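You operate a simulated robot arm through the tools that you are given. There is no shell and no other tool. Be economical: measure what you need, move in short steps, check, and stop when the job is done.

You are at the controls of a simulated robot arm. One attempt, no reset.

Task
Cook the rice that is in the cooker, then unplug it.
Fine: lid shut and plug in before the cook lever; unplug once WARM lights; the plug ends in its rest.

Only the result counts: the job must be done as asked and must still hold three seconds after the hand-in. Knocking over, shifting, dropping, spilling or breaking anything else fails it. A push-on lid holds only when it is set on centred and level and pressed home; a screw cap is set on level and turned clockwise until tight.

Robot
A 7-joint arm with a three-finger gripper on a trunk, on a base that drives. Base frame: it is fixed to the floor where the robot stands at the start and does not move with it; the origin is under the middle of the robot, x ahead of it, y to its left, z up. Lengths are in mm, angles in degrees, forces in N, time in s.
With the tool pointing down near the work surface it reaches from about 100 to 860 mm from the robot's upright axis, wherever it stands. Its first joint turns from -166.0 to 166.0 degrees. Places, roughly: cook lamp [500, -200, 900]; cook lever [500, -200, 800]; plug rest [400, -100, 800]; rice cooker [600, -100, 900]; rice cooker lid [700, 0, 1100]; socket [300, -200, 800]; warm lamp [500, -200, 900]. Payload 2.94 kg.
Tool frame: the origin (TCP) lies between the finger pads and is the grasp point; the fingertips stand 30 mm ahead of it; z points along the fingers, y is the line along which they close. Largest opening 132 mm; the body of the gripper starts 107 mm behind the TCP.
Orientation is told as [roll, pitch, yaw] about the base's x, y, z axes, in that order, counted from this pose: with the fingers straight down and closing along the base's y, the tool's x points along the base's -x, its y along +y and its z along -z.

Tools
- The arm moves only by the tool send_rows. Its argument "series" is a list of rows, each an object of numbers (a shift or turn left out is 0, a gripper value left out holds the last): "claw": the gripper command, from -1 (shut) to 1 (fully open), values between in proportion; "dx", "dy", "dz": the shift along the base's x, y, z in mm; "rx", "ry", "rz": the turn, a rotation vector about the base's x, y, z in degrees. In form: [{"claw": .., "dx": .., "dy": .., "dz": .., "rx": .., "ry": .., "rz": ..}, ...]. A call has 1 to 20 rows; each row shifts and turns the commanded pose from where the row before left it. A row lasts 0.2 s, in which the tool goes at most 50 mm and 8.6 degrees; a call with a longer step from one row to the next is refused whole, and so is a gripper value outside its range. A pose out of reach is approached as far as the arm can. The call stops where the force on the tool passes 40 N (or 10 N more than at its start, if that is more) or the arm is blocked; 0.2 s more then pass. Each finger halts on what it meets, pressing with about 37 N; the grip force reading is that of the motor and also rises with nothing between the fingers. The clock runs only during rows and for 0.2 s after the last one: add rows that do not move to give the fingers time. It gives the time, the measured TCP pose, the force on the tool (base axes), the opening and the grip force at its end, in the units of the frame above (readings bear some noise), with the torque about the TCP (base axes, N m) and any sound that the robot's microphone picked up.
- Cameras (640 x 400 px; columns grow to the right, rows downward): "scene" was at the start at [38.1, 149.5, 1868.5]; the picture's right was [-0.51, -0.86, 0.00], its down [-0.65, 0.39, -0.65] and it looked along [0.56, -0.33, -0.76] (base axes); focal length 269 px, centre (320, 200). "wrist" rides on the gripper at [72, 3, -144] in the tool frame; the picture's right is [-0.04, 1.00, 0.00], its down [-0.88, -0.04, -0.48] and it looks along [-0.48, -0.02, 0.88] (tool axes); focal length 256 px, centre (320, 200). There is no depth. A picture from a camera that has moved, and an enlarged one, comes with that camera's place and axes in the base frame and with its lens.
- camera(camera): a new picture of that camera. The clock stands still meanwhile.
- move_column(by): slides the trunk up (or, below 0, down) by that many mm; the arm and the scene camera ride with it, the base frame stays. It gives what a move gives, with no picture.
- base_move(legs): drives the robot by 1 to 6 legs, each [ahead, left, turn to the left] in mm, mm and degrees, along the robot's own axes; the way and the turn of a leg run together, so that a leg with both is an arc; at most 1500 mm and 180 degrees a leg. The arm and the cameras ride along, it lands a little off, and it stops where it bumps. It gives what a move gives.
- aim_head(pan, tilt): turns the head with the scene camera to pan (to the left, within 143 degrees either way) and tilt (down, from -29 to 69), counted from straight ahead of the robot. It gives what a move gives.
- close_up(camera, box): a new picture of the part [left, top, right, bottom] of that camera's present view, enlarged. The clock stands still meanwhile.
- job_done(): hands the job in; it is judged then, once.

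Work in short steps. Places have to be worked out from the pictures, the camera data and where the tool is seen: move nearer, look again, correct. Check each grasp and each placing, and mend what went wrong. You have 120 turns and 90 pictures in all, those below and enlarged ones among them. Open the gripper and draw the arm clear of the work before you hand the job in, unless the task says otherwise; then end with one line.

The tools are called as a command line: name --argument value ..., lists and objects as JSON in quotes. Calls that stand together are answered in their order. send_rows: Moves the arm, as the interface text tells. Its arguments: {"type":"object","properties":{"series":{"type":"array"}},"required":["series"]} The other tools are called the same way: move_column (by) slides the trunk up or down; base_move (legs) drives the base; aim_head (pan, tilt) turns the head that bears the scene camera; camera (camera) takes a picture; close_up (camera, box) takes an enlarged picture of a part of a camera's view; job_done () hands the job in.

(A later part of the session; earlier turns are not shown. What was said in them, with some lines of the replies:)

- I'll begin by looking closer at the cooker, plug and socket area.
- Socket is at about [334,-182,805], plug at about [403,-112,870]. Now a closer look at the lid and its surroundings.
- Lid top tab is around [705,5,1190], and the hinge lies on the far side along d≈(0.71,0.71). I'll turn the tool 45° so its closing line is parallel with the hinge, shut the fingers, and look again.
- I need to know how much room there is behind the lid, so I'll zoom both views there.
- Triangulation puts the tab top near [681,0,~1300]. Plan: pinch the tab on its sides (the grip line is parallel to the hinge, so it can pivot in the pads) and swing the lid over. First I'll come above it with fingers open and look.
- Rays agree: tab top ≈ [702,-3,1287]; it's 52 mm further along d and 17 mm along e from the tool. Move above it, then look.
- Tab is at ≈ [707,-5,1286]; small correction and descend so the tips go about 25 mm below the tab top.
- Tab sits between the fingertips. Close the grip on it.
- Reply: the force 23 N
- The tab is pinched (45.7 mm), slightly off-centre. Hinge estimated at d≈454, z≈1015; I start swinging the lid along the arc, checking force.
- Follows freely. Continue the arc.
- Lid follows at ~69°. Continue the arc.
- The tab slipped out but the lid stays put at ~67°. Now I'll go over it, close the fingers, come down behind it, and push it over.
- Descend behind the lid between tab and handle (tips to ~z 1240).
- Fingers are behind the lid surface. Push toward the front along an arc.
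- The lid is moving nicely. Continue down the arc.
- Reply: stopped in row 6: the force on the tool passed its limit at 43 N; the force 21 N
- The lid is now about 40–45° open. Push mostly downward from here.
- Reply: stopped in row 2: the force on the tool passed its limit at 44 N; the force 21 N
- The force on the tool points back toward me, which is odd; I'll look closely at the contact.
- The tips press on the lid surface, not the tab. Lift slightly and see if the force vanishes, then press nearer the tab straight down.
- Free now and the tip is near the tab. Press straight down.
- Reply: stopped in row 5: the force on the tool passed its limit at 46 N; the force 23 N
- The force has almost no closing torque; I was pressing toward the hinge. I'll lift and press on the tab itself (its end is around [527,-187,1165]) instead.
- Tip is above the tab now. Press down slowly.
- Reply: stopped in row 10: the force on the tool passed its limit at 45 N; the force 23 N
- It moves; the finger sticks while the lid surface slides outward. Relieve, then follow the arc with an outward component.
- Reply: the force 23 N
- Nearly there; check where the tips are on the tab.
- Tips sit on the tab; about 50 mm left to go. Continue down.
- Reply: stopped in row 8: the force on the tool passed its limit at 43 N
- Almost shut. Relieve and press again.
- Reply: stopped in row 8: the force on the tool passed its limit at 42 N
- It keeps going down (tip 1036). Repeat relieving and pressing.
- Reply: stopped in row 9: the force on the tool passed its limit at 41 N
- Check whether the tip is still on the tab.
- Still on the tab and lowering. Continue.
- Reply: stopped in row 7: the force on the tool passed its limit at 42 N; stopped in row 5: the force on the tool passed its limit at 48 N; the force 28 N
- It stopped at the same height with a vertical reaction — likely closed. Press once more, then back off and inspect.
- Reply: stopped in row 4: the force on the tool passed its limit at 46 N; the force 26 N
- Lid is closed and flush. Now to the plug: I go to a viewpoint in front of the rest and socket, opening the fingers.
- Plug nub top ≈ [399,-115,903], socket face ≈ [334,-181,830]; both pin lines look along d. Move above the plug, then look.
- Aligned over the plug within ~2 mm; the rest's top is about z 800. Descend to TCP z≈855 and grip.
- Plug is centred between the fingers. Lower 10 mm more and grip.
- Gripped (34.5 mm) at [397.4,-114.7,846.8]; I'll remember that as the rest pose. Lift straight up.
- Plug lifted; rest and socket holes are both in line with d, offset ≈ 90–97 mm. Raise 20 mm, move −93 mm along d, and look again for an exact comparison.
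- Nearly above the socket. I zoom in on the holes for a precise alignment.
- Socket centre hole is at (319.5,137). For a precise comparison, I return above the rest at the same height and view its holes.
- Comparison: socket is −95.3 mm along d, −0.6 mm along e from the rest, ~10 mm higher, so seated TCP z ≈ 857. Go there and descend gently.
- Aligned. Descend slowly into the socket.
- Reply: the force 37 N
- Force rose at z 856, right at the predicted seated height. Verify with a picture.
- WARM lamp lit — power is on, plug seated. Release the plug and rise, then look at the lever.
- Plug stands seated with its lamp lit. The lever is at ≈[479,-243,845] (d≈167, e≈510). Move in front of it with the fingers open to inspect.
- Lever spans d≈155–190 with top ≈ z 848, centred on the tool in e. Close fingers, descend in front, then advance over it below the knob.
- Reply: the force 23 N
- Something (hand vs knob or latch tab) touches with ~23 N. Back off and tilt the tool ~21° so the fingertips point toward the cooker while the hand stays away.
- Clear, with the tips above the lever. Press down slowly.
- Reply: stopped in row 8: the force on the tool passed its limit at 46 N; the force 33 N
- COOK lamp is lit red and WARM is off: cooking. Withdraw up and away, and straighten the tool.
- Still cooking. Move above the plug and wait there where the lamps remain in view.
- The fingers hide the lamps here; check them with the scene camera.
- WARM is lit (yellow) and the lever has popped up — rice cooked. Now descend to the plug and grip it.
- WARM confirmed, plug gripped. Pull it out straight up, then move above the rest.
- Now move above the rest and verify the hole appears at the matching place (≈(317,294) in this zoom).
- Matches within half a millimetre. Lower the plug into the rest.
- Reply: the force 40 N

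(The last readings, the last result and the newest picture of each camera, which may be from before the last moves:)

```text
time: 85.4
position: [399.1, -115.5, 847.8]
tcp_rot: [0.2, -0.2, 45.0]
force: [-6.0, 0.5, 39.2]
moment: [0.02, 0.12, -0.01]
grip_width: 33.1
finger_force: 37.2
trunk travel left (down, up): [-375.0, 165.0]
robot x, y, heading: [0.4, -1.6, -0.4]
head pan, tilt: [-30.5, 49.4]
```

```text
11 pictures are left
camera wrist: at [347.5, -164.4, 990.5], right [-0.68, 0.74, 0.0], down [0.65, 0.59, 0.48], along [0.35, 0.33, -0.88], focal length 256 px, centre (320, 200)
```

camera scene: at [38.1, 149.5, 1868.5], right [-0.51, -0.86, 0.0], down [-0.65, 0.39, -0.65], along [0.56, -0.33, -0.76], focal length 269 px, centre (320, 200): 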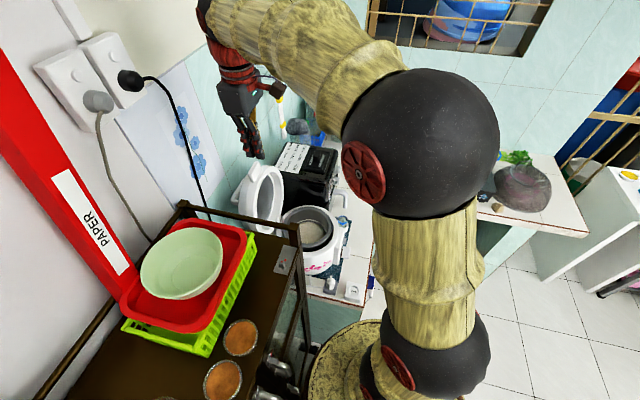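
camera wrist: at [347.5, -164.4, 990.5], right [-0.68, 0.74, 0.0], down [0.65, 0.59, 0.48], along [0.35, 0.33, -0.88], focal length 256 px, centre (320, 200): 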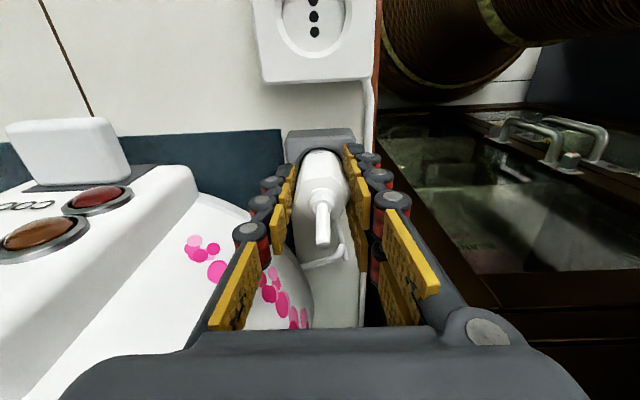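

Seated at z 847.8 (original 846.8), lamps off. Release and rise clear.

send_rows --series '[{"claw": -0.2, "dz": 1}, {"claw": 0.0}, {"claw": 0.15}, {}, {"dz": 30}, {"dz": 40}, {"dz": 45}, {"dz": 45}, {"dz": 45}, {"dx": -20, "dy": -20, "dz": 20}, {"dx": -20, "dy": -20, "dz": 20}, {}]'

camera --camera "wrist"

close_up --camera "scene" --box '[270, 190, 410, 302]'

```text
time: 88.0
position: [360.4, -151.9, 1091.6]
tcp_rot: [0.5, -0.1, 45.0]
force: [0.4, -0.4, -0.3]
moment: [-0.01, -0.01, 0.0]
grip_width: 75.7
finger_force: 0.1
trunk travel left (down, up): [-375.0, 165.0]
robot x, y, heading: [-1.1, -1.9, -0.8]
head pan, tilt: [-30.5, 49.4]
```

```text
10 pictures are left
camera wrist: at [308.5, -201.7, 1234.4], right [-0.68, 0.74, 0.01], down [0.65, 0.59, 0.48], along [0.35, 0.33, -0.88], focal length 256 px, centre (320, 200)
```

wrist: 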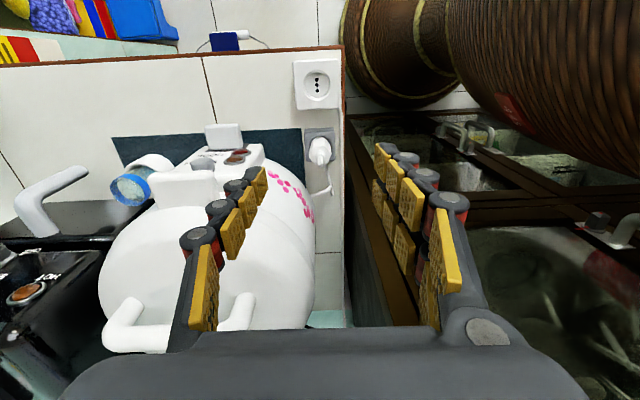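

```text
3.57 times, centred on (340, 246) of scene
camera zoom: at [37.8, 147.5, 1868.5], right [-0.52, -0.86, 0.0], down [-0.65, 0.39, -0.65], along [0.56, -0.34, -0.76], focal length 960 px, centre (249, 36)
```

zoom: 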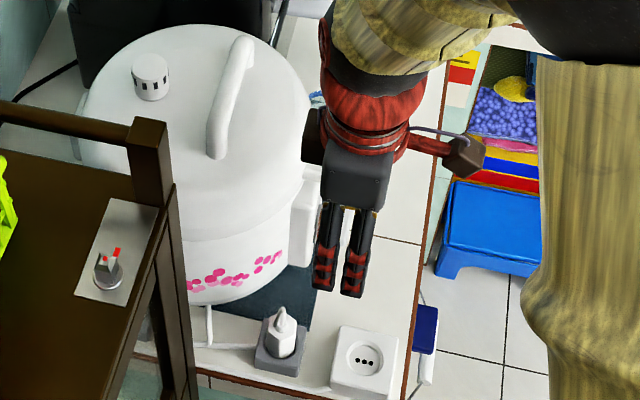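

The plug is upright in its rest, the lid is shut, the lamps are off, and the arm is clear with the gripper open. Handing in.

job_done

```text
The job is handed in.
```

The rice is cooked: WARM lit and the cook lever popped back up. The plug is out of the socket and back in its rest, the lid is shut, and the arm is clear with the gripper open.
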